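You operate a simulated robot arm through the tools that you are given. There is no shell and no other tool. Be economical: measure what you need, move in short steps, check, and stop when the job is done.

You are at the controls of a simulated robot arm. One attempt, no reset.

JOB
Dust the armchair's arm, then rub leather cream into that patch.
Fine: purple cloth for the dust, purple pad for the cream from the purple pot; put both back and press the lid on again.

It is judged by the outcome, as a careful person would: the job done as asked, and still so three seconds after it is handed in. It fails if anything else is knocked over, pushed out of place, dropped, spilled or broken. Lids that push on must go on centred and level and be pressed home; caps that screw on are set level and turned clockwise until they are tight. Flat cloth is picked up by pressing the open fingertips on it (5 to 10 N) and closing them slowly along it; thin cloth reads only 2 to 8 mm in the jaws.

ROBOT AND FRAMES
A 6-joint arm with a two-finger parallel gripper, fixed in place. Base frame: the origin is at the foot of the arm, x ahead of it, y to its left, z up; the work surface is at about z = 0.58. Lengths are in m, angles in rad, forces in N, time in s.
With the tool pointing down near the work surface it reaches from about 0.34 to 0.82 m from the base axis. Its first joint turns from -2.897 to 2.897 rad. Payload 3.91 kg.
The TCP is the grasp point between the finger pads, 0.03 m short of the fingertips. In the tool frame z runs along the fingers and y along their closing line. The gripper opens to 0.11 m. The fingers are 0.02 m wide and 0.01 m thick; the gripper's body (0.048 by 0.112 m) begins 0.055 m behind the TCP.
Orientation is that of the tool frame in the base frame, as a unit quaternion [w, x, y, z]. With the fingers straight down and closing along the base's y, the tool's x points along the base's -x, its y along +y and its z along -z.

CONTROLS
- The arm moves only by the tool apply_moves. Its argument "rows" is a list of rows, each an object of numbers (a shift or turn left out is 0, a gripper value left out holds the last): "gripper": the gripper command, from -1 (shut) to 1 (fully open), values between in proportion; "x", "y", "z": the shift along the tool's x, y, z in units of 50 mm (1.0 is 50 mm); "rx", "ry", "rz": the turn, a rotation vector about the tool's x, y, z in units of 8 degrees (1.0 is 8 degrees). In form: [{"gripper": .., "x": .., "y": .., "z": .., "rx": .., "ry": .., "rz": ..}, ...]. A call has 1 to 20 rows; each row shifts and turns the commanded pose from where the row before left it, along the tool's axes as they then stand. A call with a number of a shift or a turn outside -1 to 1 is refused whole. Each row takes 0.2 s and may step no farther than 0.05 m and 0.15 rad from the row before; otherwise, or with a gripper value out of range, the whole call is refused. A pose out of reach is approached as far as the arm can. The call stops where the force on the tool passes 40 N (or 10 N more than at its start, if that is more) or the arm is blocked; 0.2 s more then pass. The fingers move at their own pace (about 0.045 m/s each) and stop on an object; they squeeze with about 32 N. The grip force told is the motor's: it shows also when the fingers shut on nothing. Time passes only in rows, and 0.2 s behind the last, so rows that do not move let the fingers close. The reply holds the time, the measured pose of the TCP, the force on the tool along the base axes, the opening and the grip force, in the units named above and with some noise.
- Cameras (640 x 400 px; columns grow to the right, rows downward): "scene" is fixed at [0.4012, -0.5004, 1.3313]; the picture's right is [1.00, 0.01, 0.00], its down [0.00, -0.47, -0.88] and it looks along [-0.01, 0.88, -0.47] (base axes); focal length 352 px, centre (320, 200). "wrist" rides on the gripper at [0.077, 0.007, -0.114] in the tool frame; the picture's right is [-0.09, 1.00, 0.00], its down [-0.80, -0.07, -0.60] and it looks along [-0.59, -0.05, 0.80] (tool axes); focal length 270 px, centre (320, 200). There is no depth. A picture from a camera that has moved, and an enlarged one, comes with that camera's place and axes in the base frame and with its lens.
- capture(camera): a new picture of that camera. It takes no simulated time.
- move_column(by): slides the trunk up (or, below 0, down) by that many m; the arm rides with it, the base frame stays. It gives what a move gives, with no picture.
- zoom(camera, box): a new picture of the part [left, top, right, bottom] of that camera's present view, enlarged. It takes no simulated time.
- finish_job(): hands the job in; it is judged then, once.

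Go step by step. Nothing tells you positions but the pictures and the camera data: compare them with the known pose of the tool, close in by small moves and look again before you grip or let go. The budget is 120 turns and 64 pictures, counting those below and the enlarged ones. Unless the task says otherwise, let go and move clear before handing in, and close with one line.

The tools are called after "Request:" as a command line: name --argument value ..., lists and objects as JSON in quotes. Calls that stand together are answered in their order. apply_moves: Moves the arm, as the interface text tells. Its arguments: {"type":"object","properties":{"rows":{"type":"array","items":{"type":"object","properties":{"gripper":{"type":"number"},"x":{"type":"number"},"y":{"type":"number"},"z":{"type":"number"},"rx":{"type":"number"},"ry":{"type":"number"},"rz":{"type":"number"}}}}},"required":["rows"]} The other tools are called the same way: move_column (by) slides the trunk up or down; capture (camera) takes a picture; zoom (camera, box) takes an enlarged picture of a part of a camera's view; finish_job () hands the job in.

At the start:

```text
time_s: 0.0
tool_pos: [0.2635, 0.5064, 0.8529]
ee_rot: [0.0, 0.0, 1.0, 0.0]
force: [0.2, 0.2, 0.4]
grip_width: 0.1102
grasp_force: 0.1
trunk travel left (down, up): [-0.375, 0.235]
```

scene: 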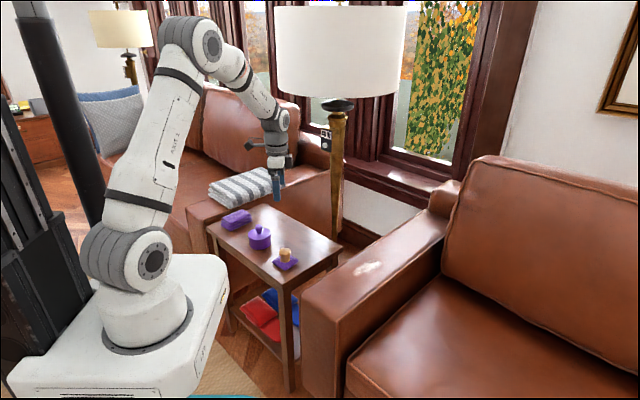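
wrist: 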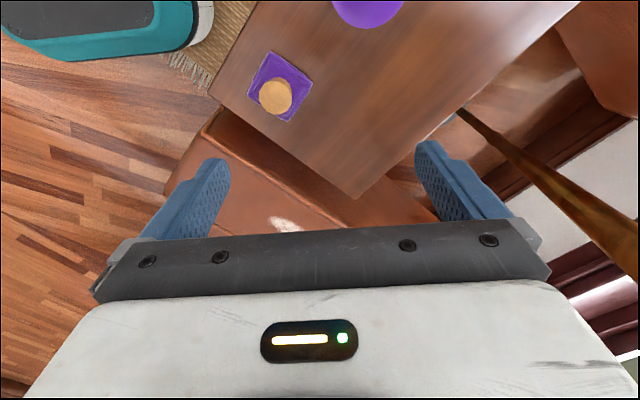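

I see a side table with a purple cloth, a purple pot and a pad with a wooden knob, and an armchair arm with a pale dusty patch. I'll zoom in to measure these.

Request:
zoom --camera "scene" --box '[180, 180, 360, 300]'

Request:
zoom --camera "scene" --box '[290, 170, 470, 340]'

```text
3.33 times, centred on (270, 240) of scene
camera zoom: at [0.4012, -0.5004, 1.3313], right [1.0, 0.01, 0.0], down [0.0, -0.47, -0.88], along [-0.01, 0.88, -0.47], focal length 1172 px, centre (487, 67)
```

zoom: 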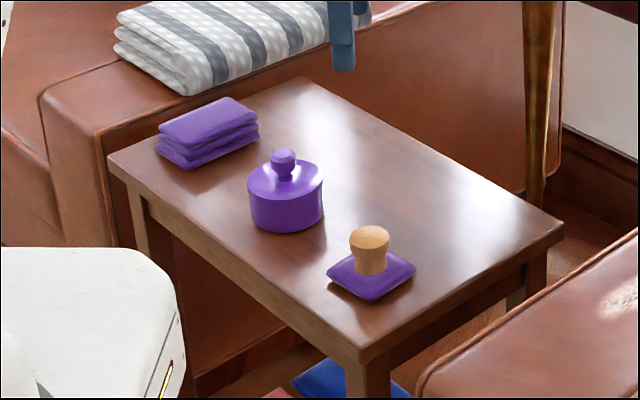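

```text
2.35 times, centred on (380, 255) of scene
camera zoom: at [0.4012, -0.5004, 1.3313], right [1.0, 0.01, 0.0], down [0.0, -0.47, -0.88], along [-0.01, 0.88, -0.47], focal length 827 px, centre (179, 71)
```

zoom: 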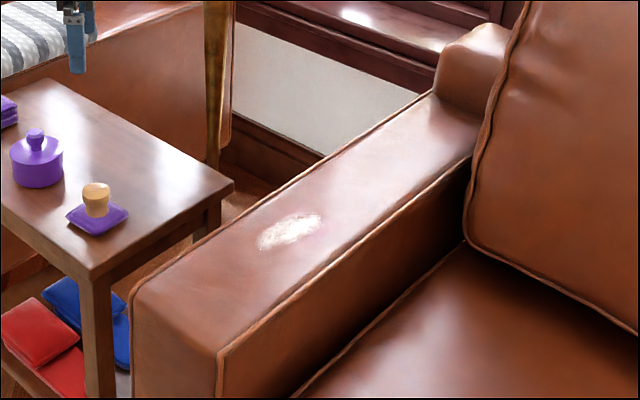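

The cloth is near (0.05, 0.69), the pot near (0.17, 0.57), the pad near (0.27, 0.45) and the patch near (0.54, 0.40). I'll move the gripper back and turn it 45° for a closer look at the table.

Request:
apply_moves --rows '[{"x": 0.9, "gripper": 1}, {"x": 0.9}, {"x": 0.9}, {"x": 0.9}, {"x": 0.9}, {"x": 0.9}, {"x": 0.9}, {"rz": -0.8}, {"rz": -0.8}, {"rz": -0.8}, {"rz": -0.8}, {"rz": -0.8}, {"rz": -0.8}, {"rz": -0.8}, {}]'

Request:
capture --camera "wrist"

```text
time_s: 3.2
tool_pos: [-0.0515, 0.5081, 0.8467]
ee_rot: [0.0, -0.381, 0.925, 0.0]
force: [-0.2, -0.6, -0.6]
grip_width: 0.1101
grasp_force: 0.1
trunk travel left (down, up): [-0.375, 0.235]
```

```text
59 pictures are left
camera wrist: at [-0.1096, 0.4576, 0.9615], right [-0.64, 0.77, 0.0], down [0.62, 0.51, 0.59], along [0.46, 0.38, -0.8], focal length 270 px, centre (320, 200)
```

wrist: 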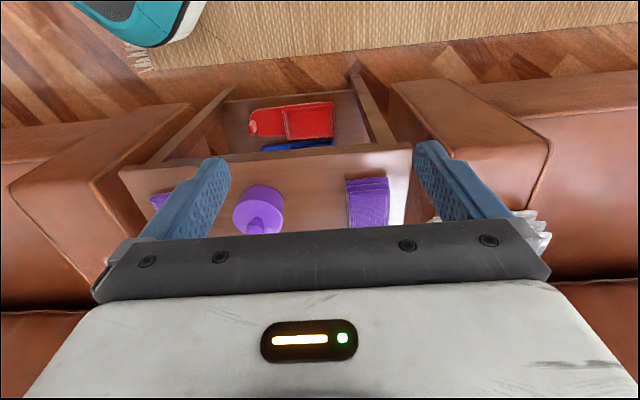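

The cloth's short side runs along the jaw line. I'll move over it and go lower.

Request:
apply_moves --rows '[{"x": -0.84, "y": 0.24}, {"x": -0.84, "y": 0.24}, {"x": -0.84, "y": 0.24}, {"x": -0.84, "y": 0.24}, {"x": -0.84, "y": 0.24}, {"z": 0.8}, {"z": 0.8}, {}, {}]'

Request:
capture --camera "wrist"

Request:
capture --camera "scene"

```text
time_s: 5.2
tool_pos: [0.0556, 0.6984, 0.7715]
ee_rot: [0.0, -0.381, 0.925, 0.001]
force: [-0.3, -0.1, 0.5]
grip_width: 0.1098
grasp_force: 0.1
trunk travel left (down, up): [-0.375, 0.235]
```

```text
58 pictures are left
camera wrist: at [-0.0035, 0.6486, 0.8855], right [-0.64, 0.77, 0.0], down [0.62, 0.51, 0.59], along [0.46, 0.38, -0.8], focal length 270 px, centre (320, 200)
```

wrist: 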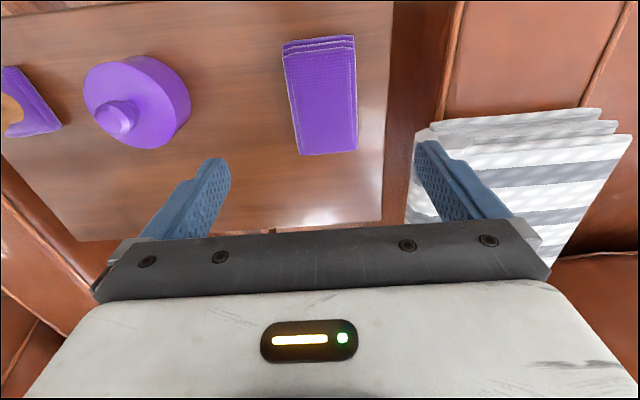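

```text
57 pictures are left
```

scene: 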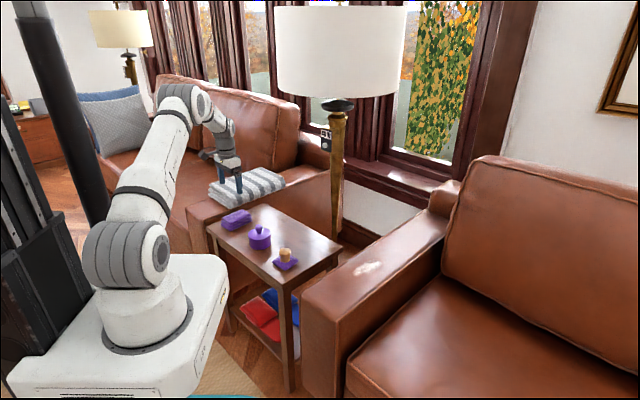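

The cloth is about 0.10 x 0.063 m, centred near (0.060, 0.706), with its top at about 0.615, and the jaws already line up with it. I'll narrow the jaws a little to clear the sofa arm and come down.

Request:
apply_moves --rows '[{"x": -0.16, "y": 0.05, "gripper": 0.5}, {}, {"z": 0.5}, {"z": 0.5}, {"z": 0.5}, {"z": 0.5}, {"z": 0.4}, {}, {}]'

Request:
capture --camera "wrist"

Request:
zoom --camera "scene" --box '[190, 140, 310, 260]'

```text
time_s: 7.2
tool_pos: [0.0588, 0.7065, 0.6486]
ee_rot: [0.0, -0.381, 0.925, 0.001]
force: [-0.1, -0.1, -0.2]
grip_width: 0.0823
grasp_force: 0.0
trunk travel left (down, up): [-0.375, 0.235]
```

```text
56 pictures are left
camera wrist: at [0.0007, 0.6558, 0.7637], right [-0.64, 0.77, 0.0], down [0.62, 0.51, 0.59], along [0.46, 0.38, -0.8], focal length 270 px, centre (320, 200)
```

wrist: 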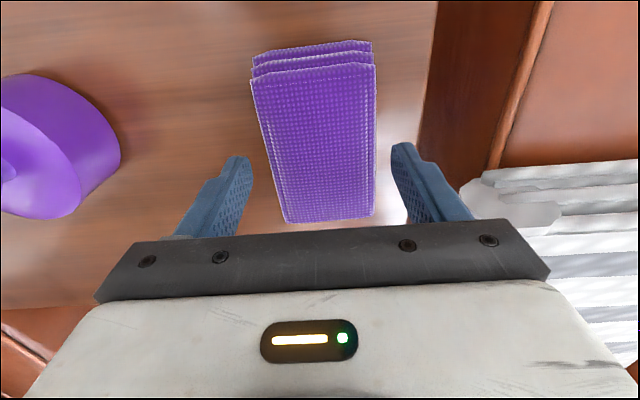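

```text
3.33 times, centred on (250, 200) of scene
camera zoom: at [0.4012, -0.5004, 1.3313], right [1.0, 0.01, 0.0], down [0.0, -0.47, -0.88], along [-0.01, 0.88, -0.47], focal length 1172 px, centre (553, 200)
```

zoom: 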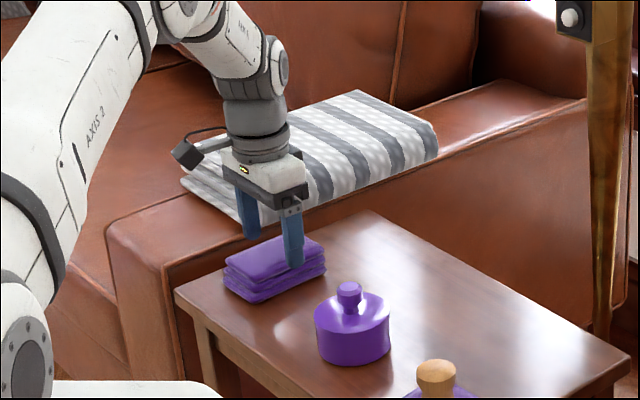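

The jaws straddle the cloth centrally. I'll go down the last 2 cm and close.

Request:
apply_moves --rows '[{"z": 0.22}, {"z": 0.22}, {}, {"gripper": 0.2}, {"gripper": 0.1}, {"gripper": 0.0}, {"gripper": -0.2}, {"gripper": -0.5}, {"gripper": -1}, {}, {}, {}, {}]'

Request:
capture --camera "wrist"

```text
time_s: 10.0
tool_pos: [0.0597, 0.7046, 0.6241]
ee_rot: [-0.001, -0.381, 0.924, -0.001]
force: [1.0, 0.5, 0.3]
grip_width: 0.0592
grasp_force: 32.0
trunk travel left (down, up): [-0.375, 0.235]
```

```text
54 pictures are left
camera wrist: at [0.0009, 0.6556, 0.7402], right [-0.64, 0.77, 0.0], down [0.62, 0.51, 0.59], along [0.46, 0.38, -0.8], focal length 270 px, centre (320, 200)
```

wrist: 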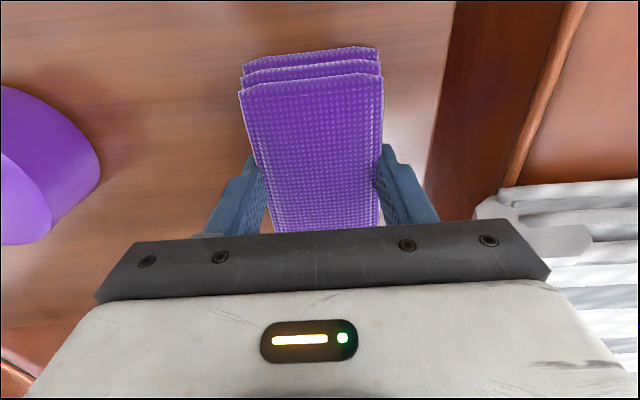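

The cloth is gripped at 59 mm, so I'll lift it.

Request:
apply_moves --rows '[{"z": -0.3}, {"z": -0.6}, {"z": -0.8}, {"z": -0.8}, {"z": -0.8}, {}]'

Request:
capture --camera "wrist"

Request:
zoom --camera "scene" --box '[180, 130, 360, 290]'

```text
time_s: 11.4
tool_pos: [0.0605, 0.7059, 0.7917]
ee_rot: [0.001, -0.381, 0.924, 0.0]
force: [-0.8, -0.5, -0.7]
grip_width: 0.0591
grasp_force: 31.9
trunk travel left (down, up): [-0.375, 0.235]
```

```text
53 pictures are left
camera wrist: at [0.002, 0.6578, 0.9065], right [-0.64, 0.77, 0.0], down [0.62, 0.51, 0.59], along [0.46, 0.38, -0.8], focal length 270 px, centre (320, 200)
```

wrist: 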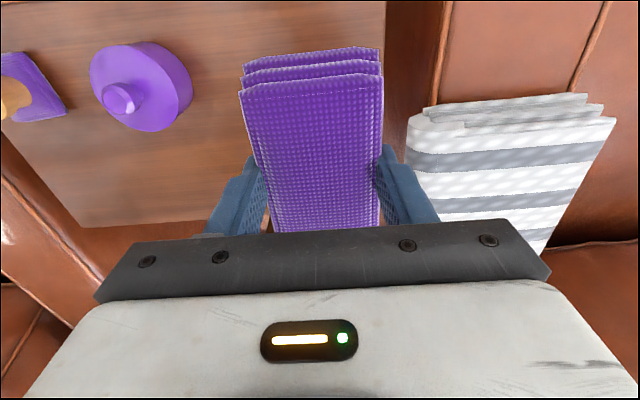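

```text
2.50 times, centred on (270, 210) of scene
camera zoom: at [0.4012, -0.5004, 1.3313], right [1.0, 0.01, 0.0], down [0.0, -0.47, -0.88], along [-0.01, 0.88, -0.47], focal length 879 px, centre (445, 175)
```

zoom: 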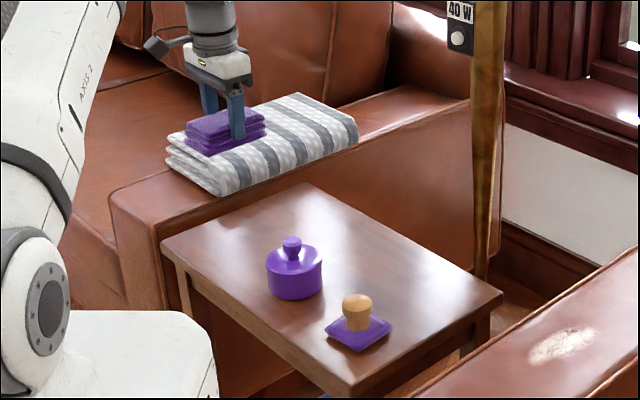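

The cloth lifted cleanly. I'll carry it across to beside the armchair arm and keep clear of the lampshade.

Request:
apply_moves --rows '[{"x": 0.09, "y": -0.86}, {"x": 0.09, "y": -0.86}, {"x": 0.09, "y": -0.86}, {"x": 0.09, "y": -0.86}, {"x": 0.09, "y": -0.86}, {"x": 0.09, "y": -0.86}, {"x": 0.09, "y": -0.86}, {"x": -0.57, "y": -0.57}, {"x": -0.57, "y": -0.57}, {"x": -0.57, "y": -0.57}, {"x": -0.57, "y": -0.57}, {"x": -0.57, "y": -0.57}, {}, {}]'

Request:
capture --camera "wrist"

Request:
capture --camera "scene"

```text
time_s: 14.4
tool_pos: [0.449, 0.4694, 0.7899]
ee_rot: [0.002, -0.381, 0.925, 0.0]
force: [-0.1, -0.2, -0.7]
grip_width: 0.0591
grasp_force: 31.9
trunk travel left (down, up): [-0.375, 0.235]
```

```text
51 pictures are left
camera wrist: at [0.3904, 0.4204, 0.9059], right [-0.64, 0.77, 0.0], down [0.62, 0.51, 0.6], along [0.46, 0.38, -0.8], focal length 270 px, centre (320, 200)
```

wrist: 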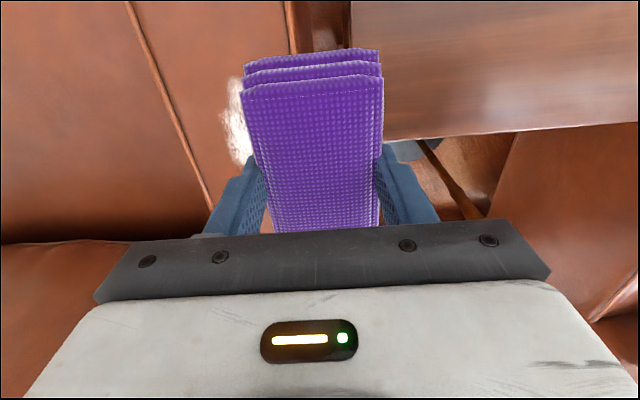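

```text
50 pictures are left
```

scene: 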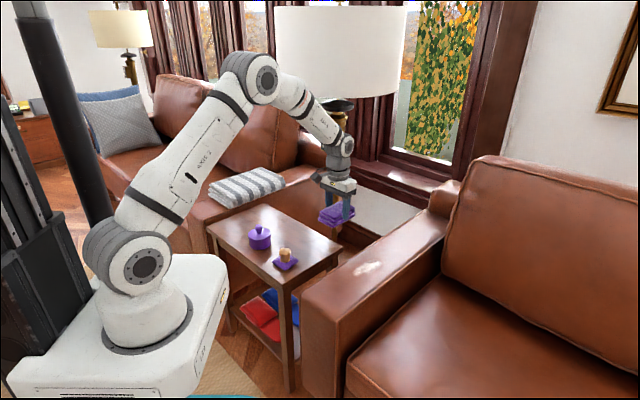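

The patch centre triangulates to about (0.55, 0.43) at z ≈ 0.58. I'll go over it and descend to just above.

Request:
apply_moves --rows '[{"x": -0.44, "y": -0.99}, {"x": -0.44, "y": -0.99}, {}, {"z": 0.7}, {"z": 0.7}, {"z": 0.7}, {"z": 0.5}, {}, {}]'

Request:
zoom --camera "scene" --box '[300, 170, 460, 330]'

Request:
capture --camera "wrist"

```text
refused: row 1 steps farther than a row can; nothing moved
```

```text
2.50 times, centred on (380, 250) of scene
camera zoom: at [0.4012, -0.5004, 1.3313], right [1.0, 0.01, 0.0], down [0.0, -0.47, -0.88], along [-0.01, 0.88, -0.47], focal length 879 px, centre (170, 75)
```

zoom: 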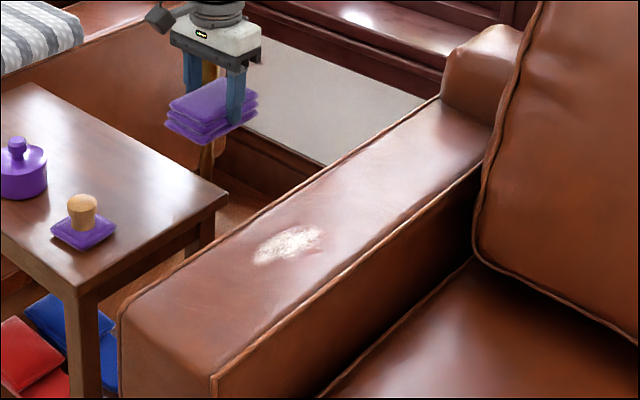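

```text
48 pictures are left
camera wrist: at [0.3904, 0.4204, 0.9059], right [-0.64, 0.77, 0.0], down [0.62, 0.51, 0.6], along [0.46, 0.38, -0.8], focal length 270 px, centre (320, 200)
```

wrist: 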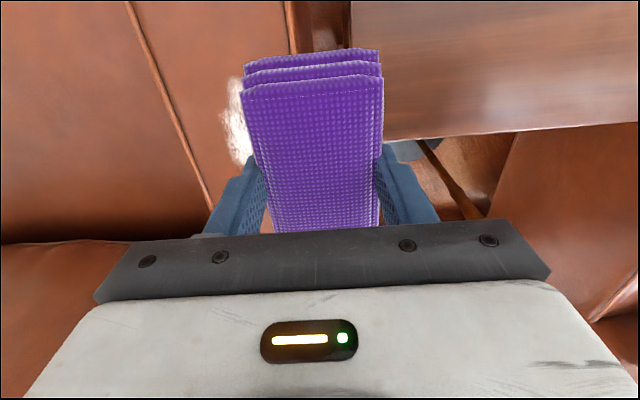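

That row was too long, so I'll repeat the move in smaller steps.

Request:
apply_moves --rows '[{"x": -0.29, "y": -0.66}, {"x": -0.29, "y": -0.66}, {"x": -0.29, "y": -0.66}, {}, {"z": 0.7}, {"z": 0.7}, {"z": 0.7}, {"z": 0.6}, {}, {}]'

Request:
zoom --camera "scene" --box '[300, 170, 460, 330]'

```text
time_s: 16.6
tool_pos: [0.5517, 0.428, 0.655]
ee_rot: [0.0, -0.382, 0.924, 0.002]
force: [0.0, -0.9, -0.4]
grip_width: 0.0588
grasp_force: 31.6
trunk travel left (down, up): [-0.375, 0.235]
```

```text
2.50 times, centred on (380, 250) of scene
camera zoom: at [0.4012, -0.5004, 1.3313], right [1.0, 0.01, 0.0], down [0.0, -0.47, -0.88], along [-0.01, 0.88, -0.47], focal length 879 px, centre (170, 75)
```

zoom: 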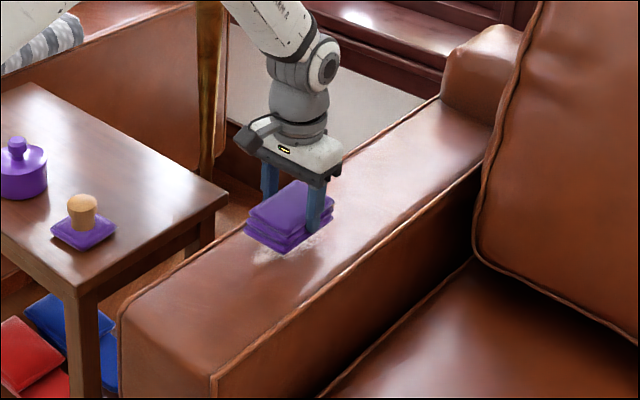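

The cloth is over the patch and about 3 cm up. I'll descend gently to contact.

Request:
apply_moves --rows '[{"z": 0.15}, {"z": 0.15}, {"z": 0.1}, {"z": 0.1}, {}, {}]'

```text
time_s: 18.0
tool_pos: [0.5525, 0.4286, 0.6295]
ee_rot: [0.0, -0.382, 0.924, 0.002]
force: [-0.6, -0.4, 0.0]
grip_width: 0.0589
grasp_force: 31.5
trunk travel left (down, up): [-0.375, 0.235]
```

Request:
apply_moves --rows '[{"z": 0.06}, {"z": 0.06}, {"z": 0.06}, {}]'

```text
time_s: 19.0
tool_pos: [0.5513, 0.4297, 0.6256]
ee_rot: [0.003, -0.382, 0.924, 0.003]
force: [-3.6, -5.6, 27.5]
grip_width: 0.059
grasp_force: 31.9
trunk travel left (down, up): [-0.375, 0.235]
```

Contact is at about 0.627 with a bit too much press, so I'll ease off.

Request:
apply_moves --rows '[{"z": -0.07}, {}]'

```text
time_s: 19.6
tool_pos: [0.5522, 0.4291, 0.6262]
ee_rot: [0.002, -0.382, 0.924, 0.003]
force: [-1.0, 6.7, 12.8]
grip_width: 0.0588
grasp_force: 31.8
trunk travel left (down, up): [-0.375, 0.235]
```

About 13 N is a fair dusting pressure. I'll stroke over the whole patch.

Request:
apply_moves --rows '[{"x": 0.35}, {"x": 0.35}, {"y": 0.4}, {"x": -0.35}, {"x": -0.35}, {"x": -0.35}, {"x": -0.35}, {"y": -0.4}, {"x": 0.35}, {"x": 0.35}, {"x": 0.35}, {"x": 0.35}, {"y": -0.4}, {"x": -0.35}, {"x": -0.35}, {"x": -0.35}, {"x": -0.35}, {}]'

Request:
zoom --camera "scene" --box '[300, 170, 460, 330]'

```text
time_s: 23.4
tool_pos: [0.5909, 0.44, 0.6243]
ee_rot: [0.002, -0.383, 0.924, 0.002]
force: [-1.1, -1.4, 5.6]
grip_width: 0.0592
grasp_force: 31.9
trunk travel left (down, up): [-0.375, 0.235]
```

```text
2.50 times, centred on (380, 250) of scene
camera zoom: at [0.4012, -0.5004, 1.3313], right [1.0, 0.01, 0.0], down [0.0, -0.47, -0.88], along [-0.01, 0.88, -0.47], focal length 879 px, centre (170, 75)
```

zoom: 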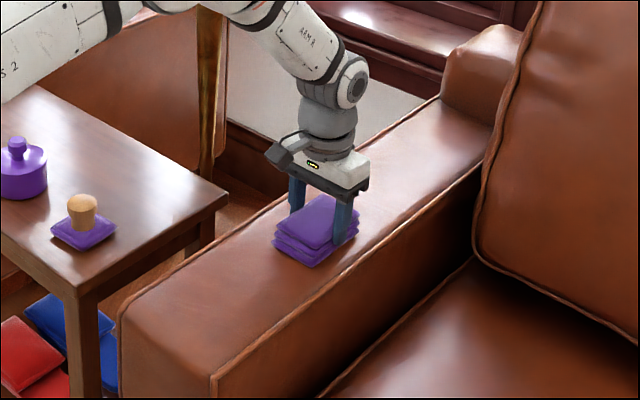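

The dust is coming off. I'll do one more pass back over it, then lift and inspect.

Request:
apply_moves --rows '[{"z": 0.02, "x": 0.35}, {"x": 0.35}, {"x": 0.35}, {"x": 0.35}, {"y": 0.4}, {"x": -0.35}, {"x": -0.35}, {"x": -0.35}, {"x": -0.35}, {"y": 0.4}, {"x": 0.35}, {"x": 0.35}, {"x": 0.35}, {"x": 0.35}, {"z": -0.6}, {"z": -0.8}, {"z": -0.8}, {"z": -0.8}, {}]'

Request:
zoom --camera "scene" --box '[300, 170, 460, 330]'

Request:
capture --camera "wrist"

```text
time_s: 27.4
tool_pos: [0.5124, 0.4168, 0.7734]
ee_rot: [0.0, -0.381, 0.925, 0.002]
force: [-0.7, -0.3, -1.2]
grip_width: 0.0589
grasp_force: 32.1
trunk travel left (down, up): [-0.375, 0.235]
```

```text
2.50 times, centred on (380, 250) of scene
camera zoom: at [0.4012, -0.5004, 1.3313], right [1.0, 0.01, 0.0], down [0.0, -0.47, -0.88], along [-0.01, 0.88, -0.47], focal length 879 px, centre (170, 75)
```

zoom: 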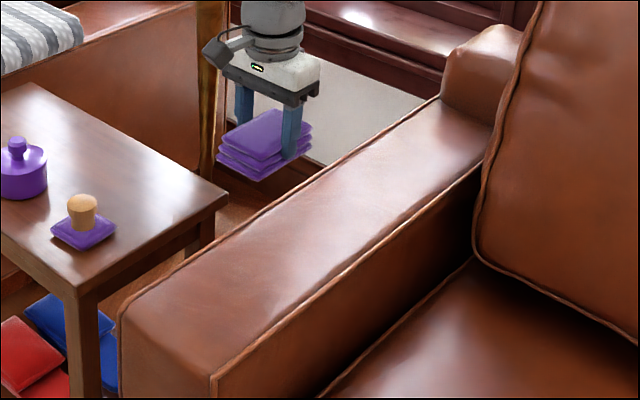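

```text
44 pictures are left
camera wrist: at [0.454, 0.3667, 0.8891], right [-0.64, 0.77, 0.0], down [0.62, 0.51, 0.6], along [0.46, 0.38, -0.8], focal length 270 px, centre (320, 200)
```

wrist: 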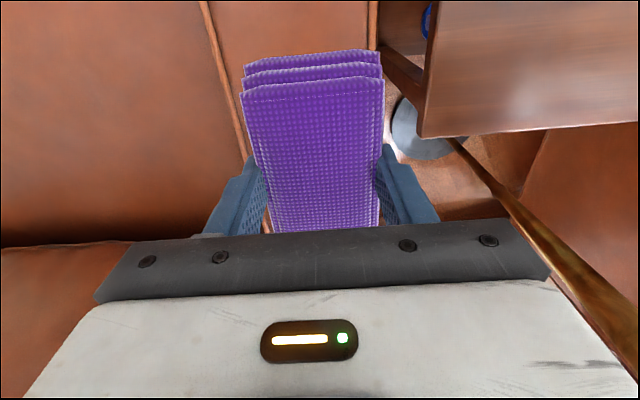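

The patch is dust-free. I'll take the cloth back to its place on the table.

Request:
apply_moves --rows '[{"x": 0.497, "y": 0.74}, {"x": 0.497, "y": 0.74}, {"x": 0.497, "y": 0.74}, {"x": 0.497, "y": 0.74}, {"x": 0.497, "y": 0.74}, {"x": 0.497, "y": 0.74}, {"x": -0.087, "y": 0.859}, {"x": -0.087, "y": 0.859}, {"x": -0.087, "y": 0.859}, {"x": -0.087, "y": 0.859}, {"x": -0.087, "y": 0.859}, {"x": -0.087, "y": 0.859}, {"x": -0.087, "y": 0.859}, {}, {"z": 0.6}, {"z": 0.6}, {"z": 0.6}, {"z": 0.6}, {}, {}]'

```text
time_s: 28.7
tool_pos: [0.2518, 0.4841, 0.7678]
ee_rot: [0.018, -0.383, 0.923, -0.016]
force: [-0.4, 0.6, -0.9]
grip_width: 0.0587
grasp_force: 31.6
trunk travel left (down, up): [-0.375, 0.235]
stopped in row 6: the arm was blocked; the commanded pose is now the measured one
```

The arm reports it was blocked near (0.25, 0.48), so I'll look before going on.

Request:
capture --camera "scene"

Request:
capture --camera "wrist"

```text
43 pictures are left
```

scene: 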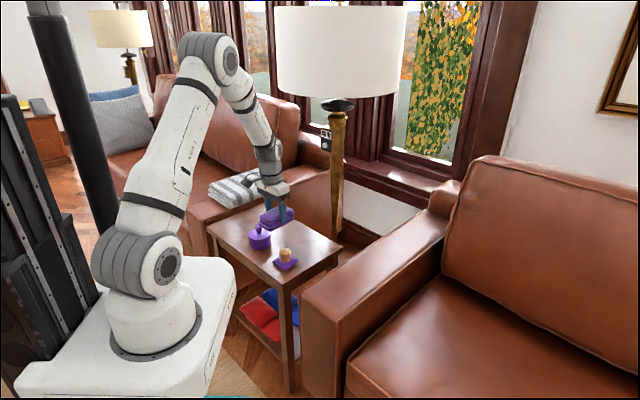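

```text
42 pictures are left
camera wrist: at [0.1873, 0.4359, 0.881], right [-0.64, 0.77, -0.04], down [0.59, 0.53, 0.61], along [0.49, 0.37, -0.79], focal length 270 px, centre (320, 200)
```

wrist: 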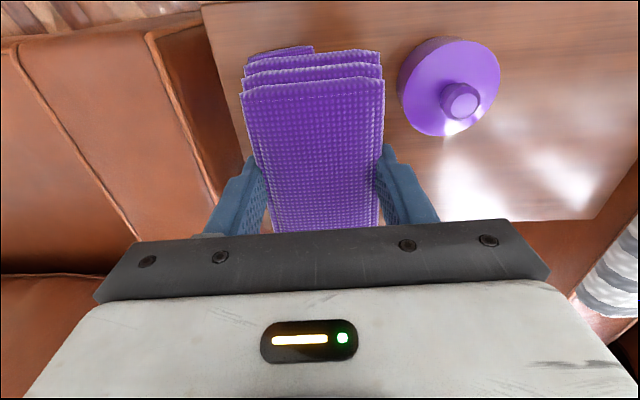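

Nothing is touching; it looks like a joint-speed lag that left a slight tilt. I'll level the tool and continue more slowly.

Request:
apply_moves --rows '[{"rx": -0.16, "ry": 0.08, "rz": 0.02}, {"rx": -0.15, "ry": 0.07, "rz": 0.02}, {"z": -0.3}, {}]'

```text
time_s: 29.7
tool_pos: [0.2548, 0.4832, 0.7829]
ee_rot: [-0.001, -0.379, 0.925, 0.0]
force: [-1.1, -0.9, -0.4]
grip_width: 0.0591
grasp_force: 32.1
trunk travel left (down, up): [-0.375, 0.235]
```

Request:
apply_moves --rows '[{"x": -0.035, "y": 0.589}, {"x": -0.035, "y": 0.589}, {"x": -0.035, "y": 0.589}, {"x": -0.035, "y": 0.589}, {"x": -0.035, "y": 0.589}, {"x": -0.035, "y": 0.589}, {"x": -0.035, "y": 0.589}, {"x": -0.035, "y": 0.589}, {"x": -0.035, "y": 0.589}, {"x": -0.035, "y": 0.589}, {}, {"z": 0.6}, {"z": 0.6}, {"z": 0.6}, {}, {}]'

Request:
capture --camera "wrist"

```text
time_s: 33.1
tool_pos: [0.0674, 0.7023, 0.6962]
ee_rot: [-0.004, -0.378, 0.926, 0.004]
force: [0.1, -0.8, 0.2]
grip_width: 0.0589
grasp_force: 31.8
trunk travel left (down, up): [-0.375, 0.235]
```

```text
41 pictures are left
camera wrist: at [0.0092, 0.6535, 0.8106], right [-0.64, 0.77, 0.01], down [0.63, 0.51, 0.59], along [0.45, 0.38, -0.81], focal length 270 px, centre (320, 200)
```

wrist: 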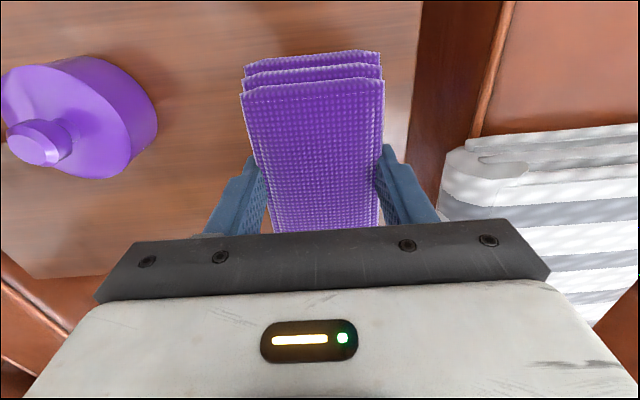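

Request:
apply_moves --rows '[{"x": 0.08, "y": 0.14}, {"z": 0.4}, {"z": 0.4}, {"z": 0.35}, {"z": 0.15}, {}, {"z": 0.06}, {}]'

```text
time_s: 34.9
tool_pos: [0.057, 0.7059, 0.6266]
ee_rot: [-0.004, -0.379, 0.925, 0.003]
force: [0.5, -0.4, 0.0]
grip_width: 0.0589
grasp_force: 31.8
trunk travel left (down, up): [-0.375, 0.235]
```

Request:
apply_moves --rows '[{"z": 0.04}, {"z": 0.03}, {}]'

```text
time_s: 35.7
tool_pos: [0.0568, 0.705, 0.6253]
ee_rot: [-0.003, -0.379, 0.925, 0.005]
force: [0.2, 1.2, 12.5]
grip_width: 0.059
grasp_force: 32.1
trunk travel left (down, up): [-0.375, 0.235]
```

The cloth is back on the table at its original spot. I'll open slightly and rise.

Request:
apply_moves --rows '[{"z": -0.03, "gripper": 0.2}, {"gripper": 0.4}, {"gripper": 0.5}, {}, {"z": -0.4}, {"z": -0.7}, {"z": -0.7}, {"z": -0.7}, {"z": -0.5}, {}]'

Request:
capture --camera "wrist"

```text
time_s: 37.9
tool_pos: [0.0567, 0.7047, 0.7745]
ee_rot: [-0.003, -0.379, 0.926, 0.003]
force: [-0.3, -0.3, -0.2]
grip_width: 0.0823
grasp_force: 0.1
trunk travel left (down, up): [-0.375, 0.235]
```

```text
40 pictures are left
camera wrist: at [-0.0011, 0.6555, 0.8895], right [-0.64, 0.77, 0.01], down [0.63, 0.51, 0.59], along [0.45, 0.38, -0.81], focal length 270 px, centre (320, 200)
```

wrist: 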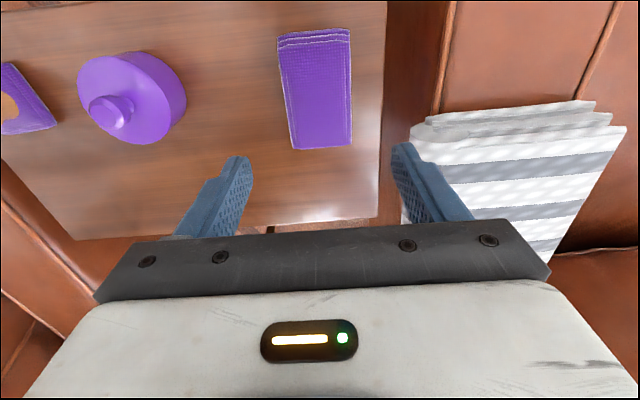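

The cloth is back neatly. Next is the pot, whose knob I place at about (0.168, 0.572) with its top near z 0.66, so I'll move above it.

Request:
apply_moves --rows '[{"x": 0.057, "y": -0.69}, {"x": 0.057, "y": -0.69}, {"x": 0.057, "y": -0.69}, {"x": 0.057, "y": -0.69}, {"x": 0.057, "y": -0.69}, {}, {"z": 0.4, "gripper": 0.2}, {}]'

Request:
capture --camera "wrist"

Request:
zoom --camera "scene" --box '[220, 200, 310, 280]'

```text
time_s: 39.7
tool_pos: [0.1678, 0.5722, 0.7552]
ee_rot: [-0.004, -0.378, 0.926, 0.004]
force: [-0.2, -0.1, -0.9]
grip_width: 0.0658
grasp_force: 0.1
trunk travel left (down, up): [-0.375, 0.235]
```

```text
39 pictures are left
camera wrist: at [0.1099, 0.5228, 0.8697], right [-0.64, 0.77, 0.01], down [0.63, 0.51, 0.59], along [0.45, 0.38, -0.81], focal length 270 px, centre (320, 200)
```

wrist: 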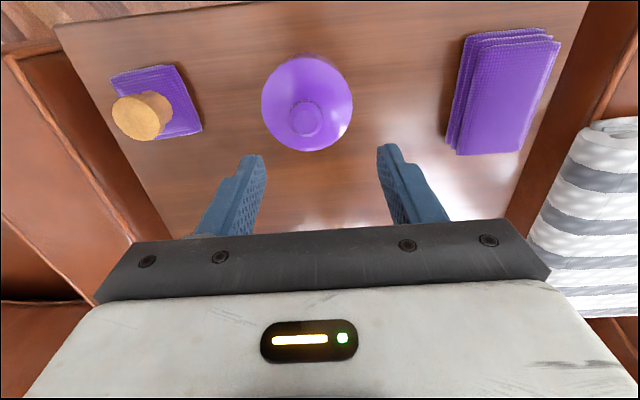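

```text
5.00 times, centred on (265, 240) of scene
camera zoom: at [0.4012, -0.5004, 1.3313], right [1.0, 0.01, 0.0], down [0.0, -0.47, -0.88], along [-0.01, 0.88, -0.47], focal length 1758 px, centre (595, 0)
```

zoom: 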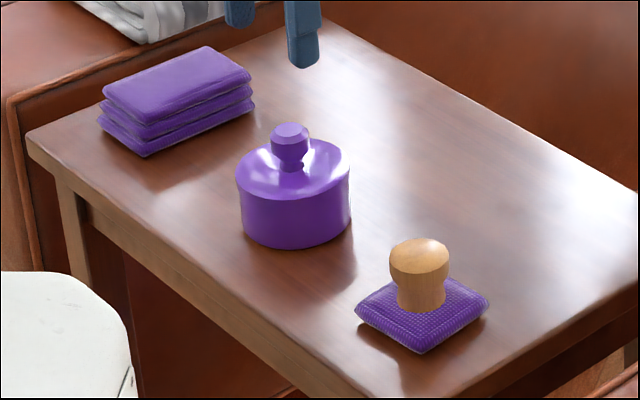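

The knob's axis is near (0.171, 0.563) and it is about 28 mm wide. I'll align and descend to just above the lid.

Request:
apply_moves --rows '[{"x": 0.08, "y": -0.17}, {"z": 0.5}, {"z": 0.5}, {"z": 0.4}, {}, {}]'

Request:
capture --camera "wrist"

Request:
zoom --camera "scene" --box '[220, 190, 310, 270]'

```text
time_s: 41.1
tool_pos: [0.1732, 0.5629, 0.6848]
ee_rot: [-0.005, -0.378, 0.926, 0.002]
force: [0.0, -0.4, 0.1]
grip_width: 0.0661
grasp_force: 0.2
trunk travel left (down, up): [-0.375, 0.235]
```

```text
37 pictures are left
camera wrist: at [0.1144, 0.5135, 0.799], right [-0.64, 0.77, 0.01], down [0.63, 0.51, 0.59], along [0.45, 0.38, -0.81], focal length 270 px, centre (320, 200)
```

wrist: 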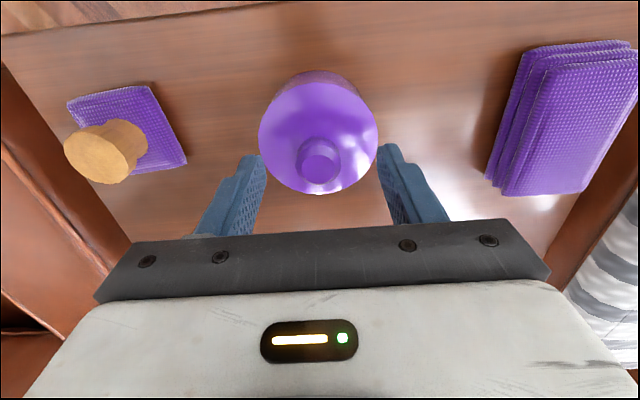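

```text
5.00 times, centred on (265, 230) of scene
camera zoom: at [0.4012, -0.5004, 1.3313], right [1.0, 0.01, 0.0], down [0.0, -0.47, -0.88], along [-0.01, 0.88, -0.47], focal length 1758 px, centre (595, 50)
```

zoom: 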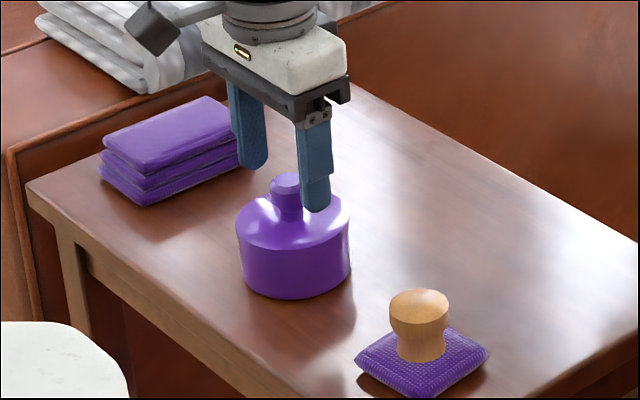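

The jaws are centred on the knob. I'll descend the last 2 cm and close.

Request:
apply_moves --rows '[{"z": 0.2}, {"z": 0.2}, {}]'

Request:
zoom --camera "scene" --box '[220, 190, 310, 270]'

```text
time_s: 41.9
tool_pos: [0.1698, 0.5617, 0.6649]
ee_rot: [-0.004, -0.378, 0.926, 0.003]
force: [0.2, 0.1, 0.6]
grip_width: 0.0662
grasp_force: 0.0
trunk travel left (down, up): [-0.375, 0.235]
```

```text
5.00 times, centred on (265, 230) of scene
camera zoom: at [0.4012, -0.5004, 1.3313], right [1.0, 0.01, 0.0], down [0.0, -0.47, -0.88], along [-0.01, 0.88, -0.47], focal length 1758 px, centre (595, 50)
```

zoom: 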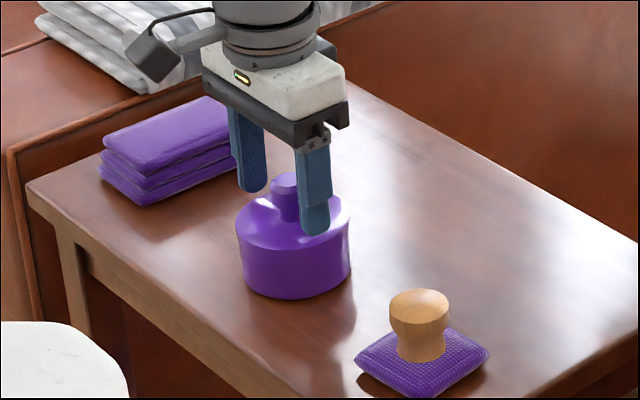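

Request:
apply_moves --rows '[{"gripper": -0.1}, {"gripper": -0.3}, {"gripper": -0.5}, {"gripper": -1}, {}, {}, {}, {}]'

Request:
capture --camera "wrist"

```text
time_s: 43.7
tool_pos: [0.1707, 0.5623, 0.6634]
ee_rot: [-0.004, -0.379, 0.925, 0.002]
force: [0.4, -0.3, 0.9]
grip_width: 0.0263
grasp_force: 31.6
trunk travel left (down, up): [-0.375, 0.235]
```

```text
34 pictures are left
camera wrist: at [0.1124, 0.5133, 0.7795], right [-0.64, 0.77, 0.01], down [0.63, 0.51, 0.59], along [0.45, 0.38, -0.81], focal length 270 px, centre (320, 200)
```

wrist: 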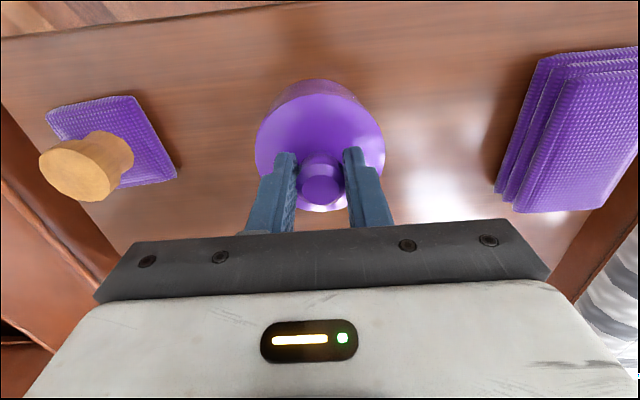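

The knob is held at 26 mm. I'll lift slowly.

Request:
apply_moves --rows '[{"z": -0.1}, {"z": -0.1}, {"z": -0.2}, {"z": -0.3}, {"z": -0.5}, {"z": -0.5}, {}]'

Request:
zoom --camera "scene" --box '[210, 180, 310, 270]'

```text
time_s: 45.3
tool_pos: [0.1708, 0.5619, 0.7491]
ee_rot: [-0.004, -0.378, 0.926, 0.002]
force: [-1.6, 0.0, -0.8]
grip_width: 0.0263
grasp_force: 31.9
trunk travel left (down, up): [-0.375, 0.235]
```

```text
4.44 times, centred on (260, 225) of scene
camera zoom: at [0.4012, -0.5004, 1.3313], right [1.0, 0.01, 0.0], down [0.0, -0.47, -0.88], along [-0.01, 0.88, -0.47], focal length 1562 px, centre (587, 89)
```

zoom: 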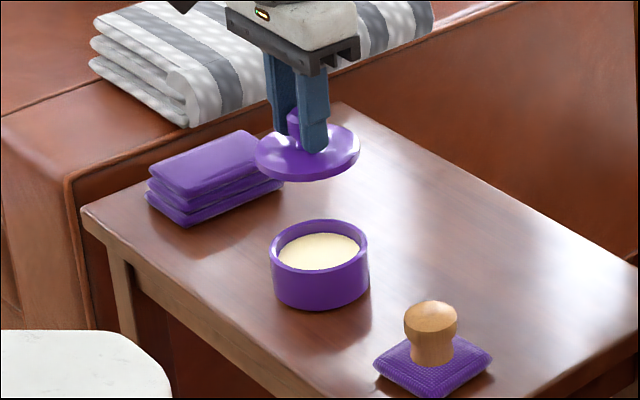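

The lid is off and cream is visible inside. I'll set the lid on the free table area behind, near (0.193, 0.66).

Request:
apply_moves --rows '[{"x": -0.423, "y": 0.272}, {"x": -0.423, "y": 0.272}, {"x": -0.423, "y": 0.272}, {"x": -0.423, "y": 0.272}, {}, {"z": 0.5}, {"z": 0.5}, {"z": 0.5}, {"z": 0.4}, {}]'

Request:
zoom --camera "scene" --box '[210, 180, 310, 270]'

```text
time_s: 47.5
tool_pos: [0.1935, 0.6595, 0.656]
ee_rot: [-0.005, -0.379, 0.925, 0.003]
force: [-0.6, -0.1, -1.7]
grip_width: 0.0263
grasp_force: 31.8
trunk travel left (down, up): [-0.375, 0.235]
```

```text
4.44 times, centred on (260, 225) of scene
camera zoom: at [0.4012, -0.5004, 1.3313], right [1.0, 0.01, 0.0], down [0.0, -0.47, -0.88], along [-0.01, 0.88, -0.47], focal length 1562 px, centre (587, 89)
```

zoom: 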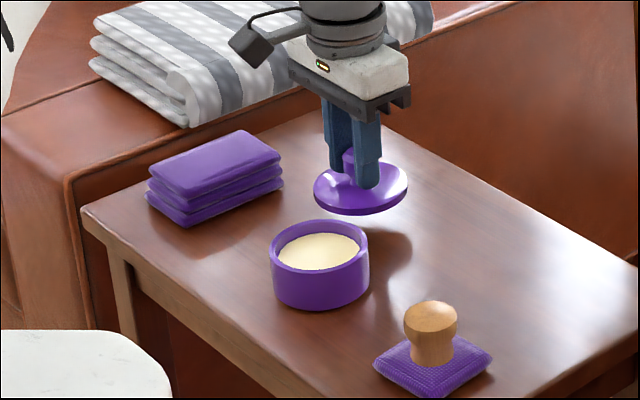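

Request:
apply_moves --rows '[{"z": 0.15}, {"z": 0.1}, {"z": 0.06}, {}]'

```text
time_s: 48.5
tool_pos: [0.1913, 0.6603, 0.639]
ee_rot: [-0.004, -0.379, 0.925, 0.003]
force: [-0.5, 0.4, -0.1]
grip_width: 0.0261
grasp_force: 32.4
trunk travel left (down, up): [-0.375, 0.235]
```

Request:
apply_moves --rows '[{"z": 0.06}, {"z": 0.04}, {}]'

Request:
zoom --camera "scene" --box '[210, 180, 310, 270]'

```text
time_s: 49.3
tool_pos: [0.1928, 0.6597, 0.6342]
ee_rot: [-0.004, -0.378, 0.926, 0.002]
force: [-0.1, -0.6, -0.6]
grip_width: 0.0263
grasp_force: 31.9
trunk travel left (down, up): [-0.375, 0.235]
```

```text
4.44 times, centred on (260, 225) of scene
camera zoom: at [0.4012, -0.5004, 1.3313], right [1.0, 0.01, 0.0], down [0.0, -0.47, -0.88], along [-0.01, 0.88, -0.47], focal length 1562 px, centre (587, 89)
```

zoom: 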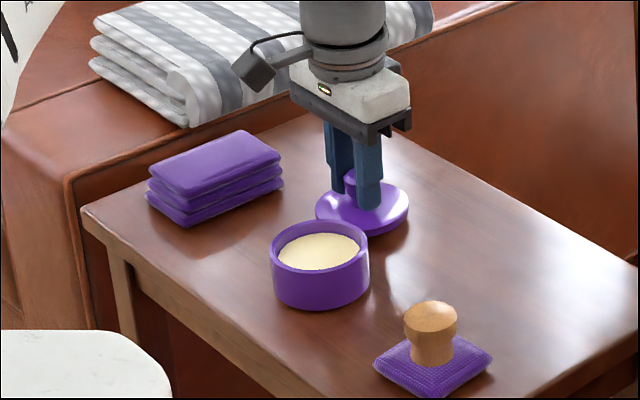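

Request:
apply_moves --rows '[{"z": 0.05}, {"z": 0.04}, {}]'

```text
time_s: 50.1
tool_pos: [0.1919, 0.66, 0.63]
ee_rot: [-0.003, -0.378, 0.926, 0.003]
force: [-0.4, -1.3, 6.0]
grip_width: 0.0261
grasp_force: 32.2
trunk travel left (down, up): [-0.375, 0.235]
```

The lid is down. I'll release it, rise and move over the pad.

Request:
apply_moves --rows '[{"gripper": -0.3}, {"gripper": -0.1}, {"gripper": 0.1}, {}, {"z": -0.4}, {"z": -0.6}, {"z": -0.6}, {"z": -0.6}, {"z": -0.6}, {}]'

Request:
capture --camera "wrist"

```text
time_s: 52.3
tool_pos: [0.1943, 0.6606, 0.7694]
ee_rot: [-0.003, -0.379, 0.926, 0.002]
force: [0.8, -0.9, 0.1]
grip_width: 0.0604
grasp_force: 0.0
trunk travel left (down, up): [-0.375, 0.235]
```

```text
30 pictures are left
camera wrist: at [0.1361, 0.6114, 0.8848], right [-0.64, 0.77, 0.01], down [0.63, 0.51, 0.59], along [0.45, 0.38, -0.81], focal length 270 px, centre (320, 200)
```

wrist: 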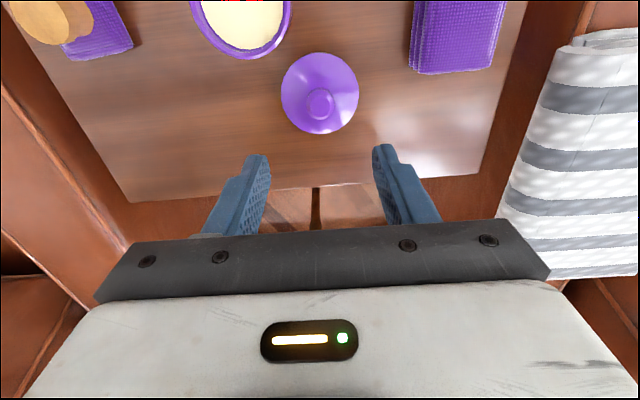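

The lid rests flat. The pad's knob is near (0.272, 0.453) with its top at z ≈ 0.634, so I'll move above it.

Request:
apply_moves --rows '[{"x": 0.3, "y": -0.675}, {"x": 0.3, "y": -0.675}, {"x": 0.3, "y": -0.675}, {"x": 0.3, "y": -0.675}, {"x": 0.3, "y": -0.675}, {"x": 0.3, "y": -0.675}, {"z": 0.4, "gripper": 0.3}, {"z": 0.4}, {}, {}]'

Request:
capture --camera "wrist"

```text
time_s: 54.5
tool_pos: [0.271, 0.4536, 0.7272]
ee_rot: [-0.003, -0.379, 0.926, 0.003]
force: [0.1, 0.4, 0.5]
grip_width: 0.0712
grasp_force: 0.1
trunk travel left (down, up): [-0.375, 0.235]
```

```text
29 pictures are left
camera wrist: at [0.213, 0.4043, 0.8424], right [-0.64, 0.77, 0.01], down [0.63, 0.51, 0.59], along [0.45, 0.38, -0.81], focal length 270 px, centre (320, 200)
```

wrist: 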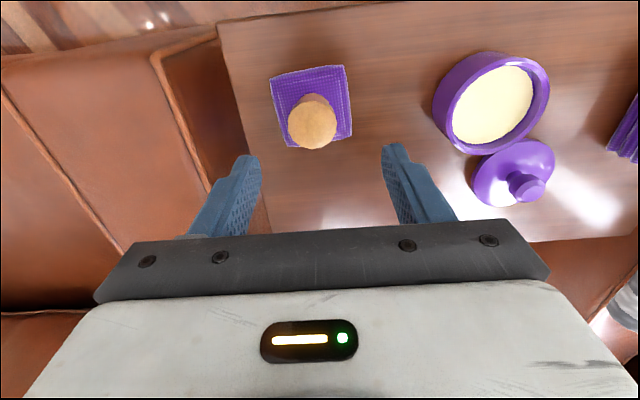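

The pad is a 65 mm square with its knob at about (0.276, 0.452). I'll align and descend.

Request:
apply_moves --rows '[{"x": -0.05, "y": -0.09}, {"z": 0.5}, {"z": 0.5}, {"z": 0.5}, {"z": 0.1}, {}]'

Request:
zoom --camera "scene" --box '[230, 200, 330, 290]'

Request:
capture --camera "wrist"

```text
time_s: 55.9
tool_pos: [0.2781, 0.4527, 0.6485]
ee_rot: [-0.004, -0.378, 0.926, 0.003]
force: [0.6, -0.1, -0.2]
grip_width: 0.0716
grasp_force: 0.1
trunk travel left (down, up): [-0.375, 0.235]
```

```text
4.44 times, centred on (280, 245) of scene
camera zoom: at [0.4012, -0.5004, 1.3313], right [1.0, 0.01, 0.0], down [0.0, -0.47, -0.88], along [-0.01, 0.88, -0.47], focal length 1562 px, centre (498, 0)
```

zoom: 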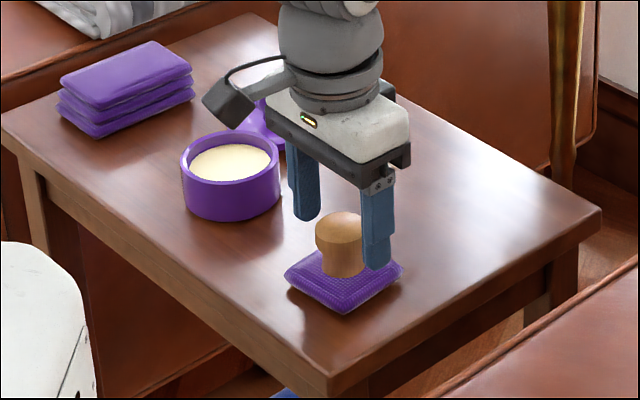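

```text
27 pictures are left
camera wrist: at [0.2195, 0.4025, 0.764], right [-0.64, 0.77, 0.01], down [0.63, 0.51, 0.59], along [0.45, 0.38, -0.81], focal length 270 px, centre (320, 200)
```

wrist: 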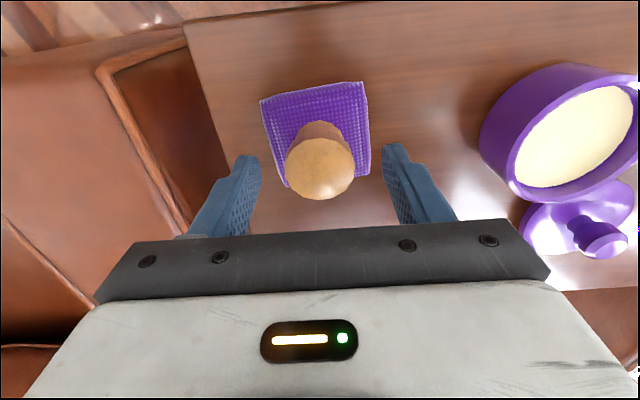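

Request:
apply_moves --rows '[{"z": 0.12}, {"z": 0.1}, {}, {"gripper": 0.0}, {"gripper": -0.2}, {"gripper": -0.4}, {"gripper": -1}, {}, {}, {}]'

```text
time_s: 58.1
tool_pos: [0.2765, 0.4528, 0.6384]
ee_rot: [-0.004, -0.378, 0.926, 0.003]
force: [0.5, -1.1, -0.3]
grip_width: 0.0383
grasp_force: 32.0
trunk travel left (down, up): [-0.375, 0.235]
```

The pad knob is gripped at 38 mm. I'll lift it, carry it over the pot and tilt it about 24° so one corner can dip, since the flat pad is as wide as the pot's opening.

Request:
apply_moves --rows '[{"z": -0.4}, {"z": -0.7}, {"z": -0.8}, {"y": 0.62, "x": -0.012}, {"y": 0.62, "x": -0.012}, {"y": 0.62, "x": -0.012}, {"y": 0.62, "x": -0.012}, {"y": 0.62, "x": -0.012}, {}, {"rx": -0.714, "ry": -0.7}, {"rx": -0.714, "ry": -0.7}, {"rx": -0.714, "ry": -0.7}, {}, {}]'

Request:
zoom --camera "scene" --box '[210, 170, 310, 260]'

Request:
capture --camera "wrist"

```text
time_s: 61.1
tool_pos: [0.1678, 0.5655, 0.7337]
ee_rot: [0.065, -0.372, 0.908, 0.182]
force: [0.0, -0.1, -0.3]
grip_width: 0.0384
grasp_force: 32.3
trunk travel left (down, up): [-0.375, 0.235]
```

```text
4.44 times, centred on (260, 215) of scene
camera zoom: at [0.4012, -0.5004, 1.3313], right [1.0, 0.01, 0.0], down [0.0, -0.47, -0.88], along [-0.01, 0.88, -0.47], focal length 1562 px, centre (587, 133)
```

zoom: 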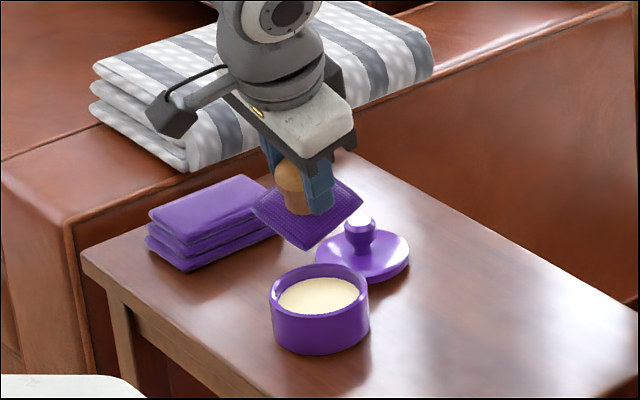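

```text
25 pictures are left
camera wrist: at [0.1109, 0.4765, 0.8225], right [-0.63, 0.71, 0.3], down [0.63, 0.25, 0.73], along [0.45, 0.66, -0.61], focal length 270 px, centre (320, 200)
```

wrist: 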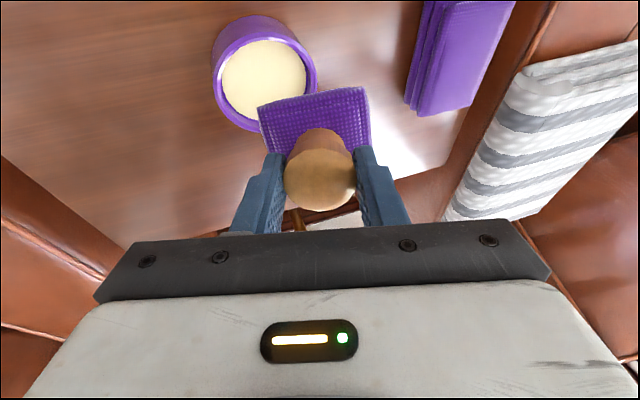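

The corner is just where I predicted. I'll lower it vertically towards the cream.

Request:
apply_moves --rows '[{"x": 0.085, "y": -0.18, "z": 0.37}, {"x": 0.128, "y": -0.13, "z": 0.411}, {}, {}]'

Request:
zoom --camera "scene" --box '[220, 190, 300, 260]'

```text
time_s: 62.1
tool_pos: [0.1733, 0.5647, 0.6919]
ee_rot: [0.074, -0.369, 0.906, 0.195]
force: [-0.5, 0.2, -0.5]
grip_width: 0.0387
grasp_force: 32.1
trunk travel left (down, up): [-0.375, 0.235]
```

```text
5.71 times, centred on (260, 225) of scene
camera zoom: at [0.4012, -0.5004, 1.3313], right [1.0, 0.01, 0.0], down [0.0, -0.47, -0.88], along [-0.01, 0.88, -0.47], focal length 2008 px, centre (663, 57)
```

zoom: 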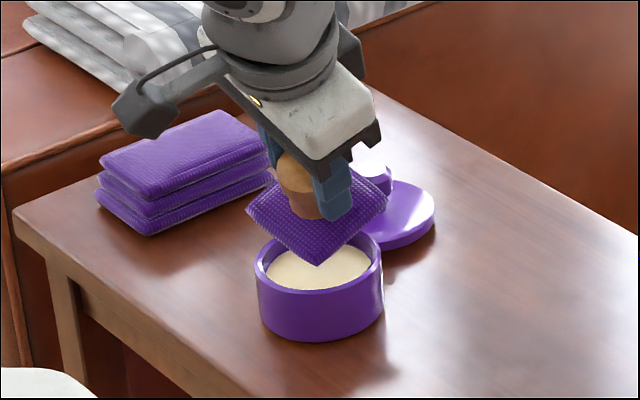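

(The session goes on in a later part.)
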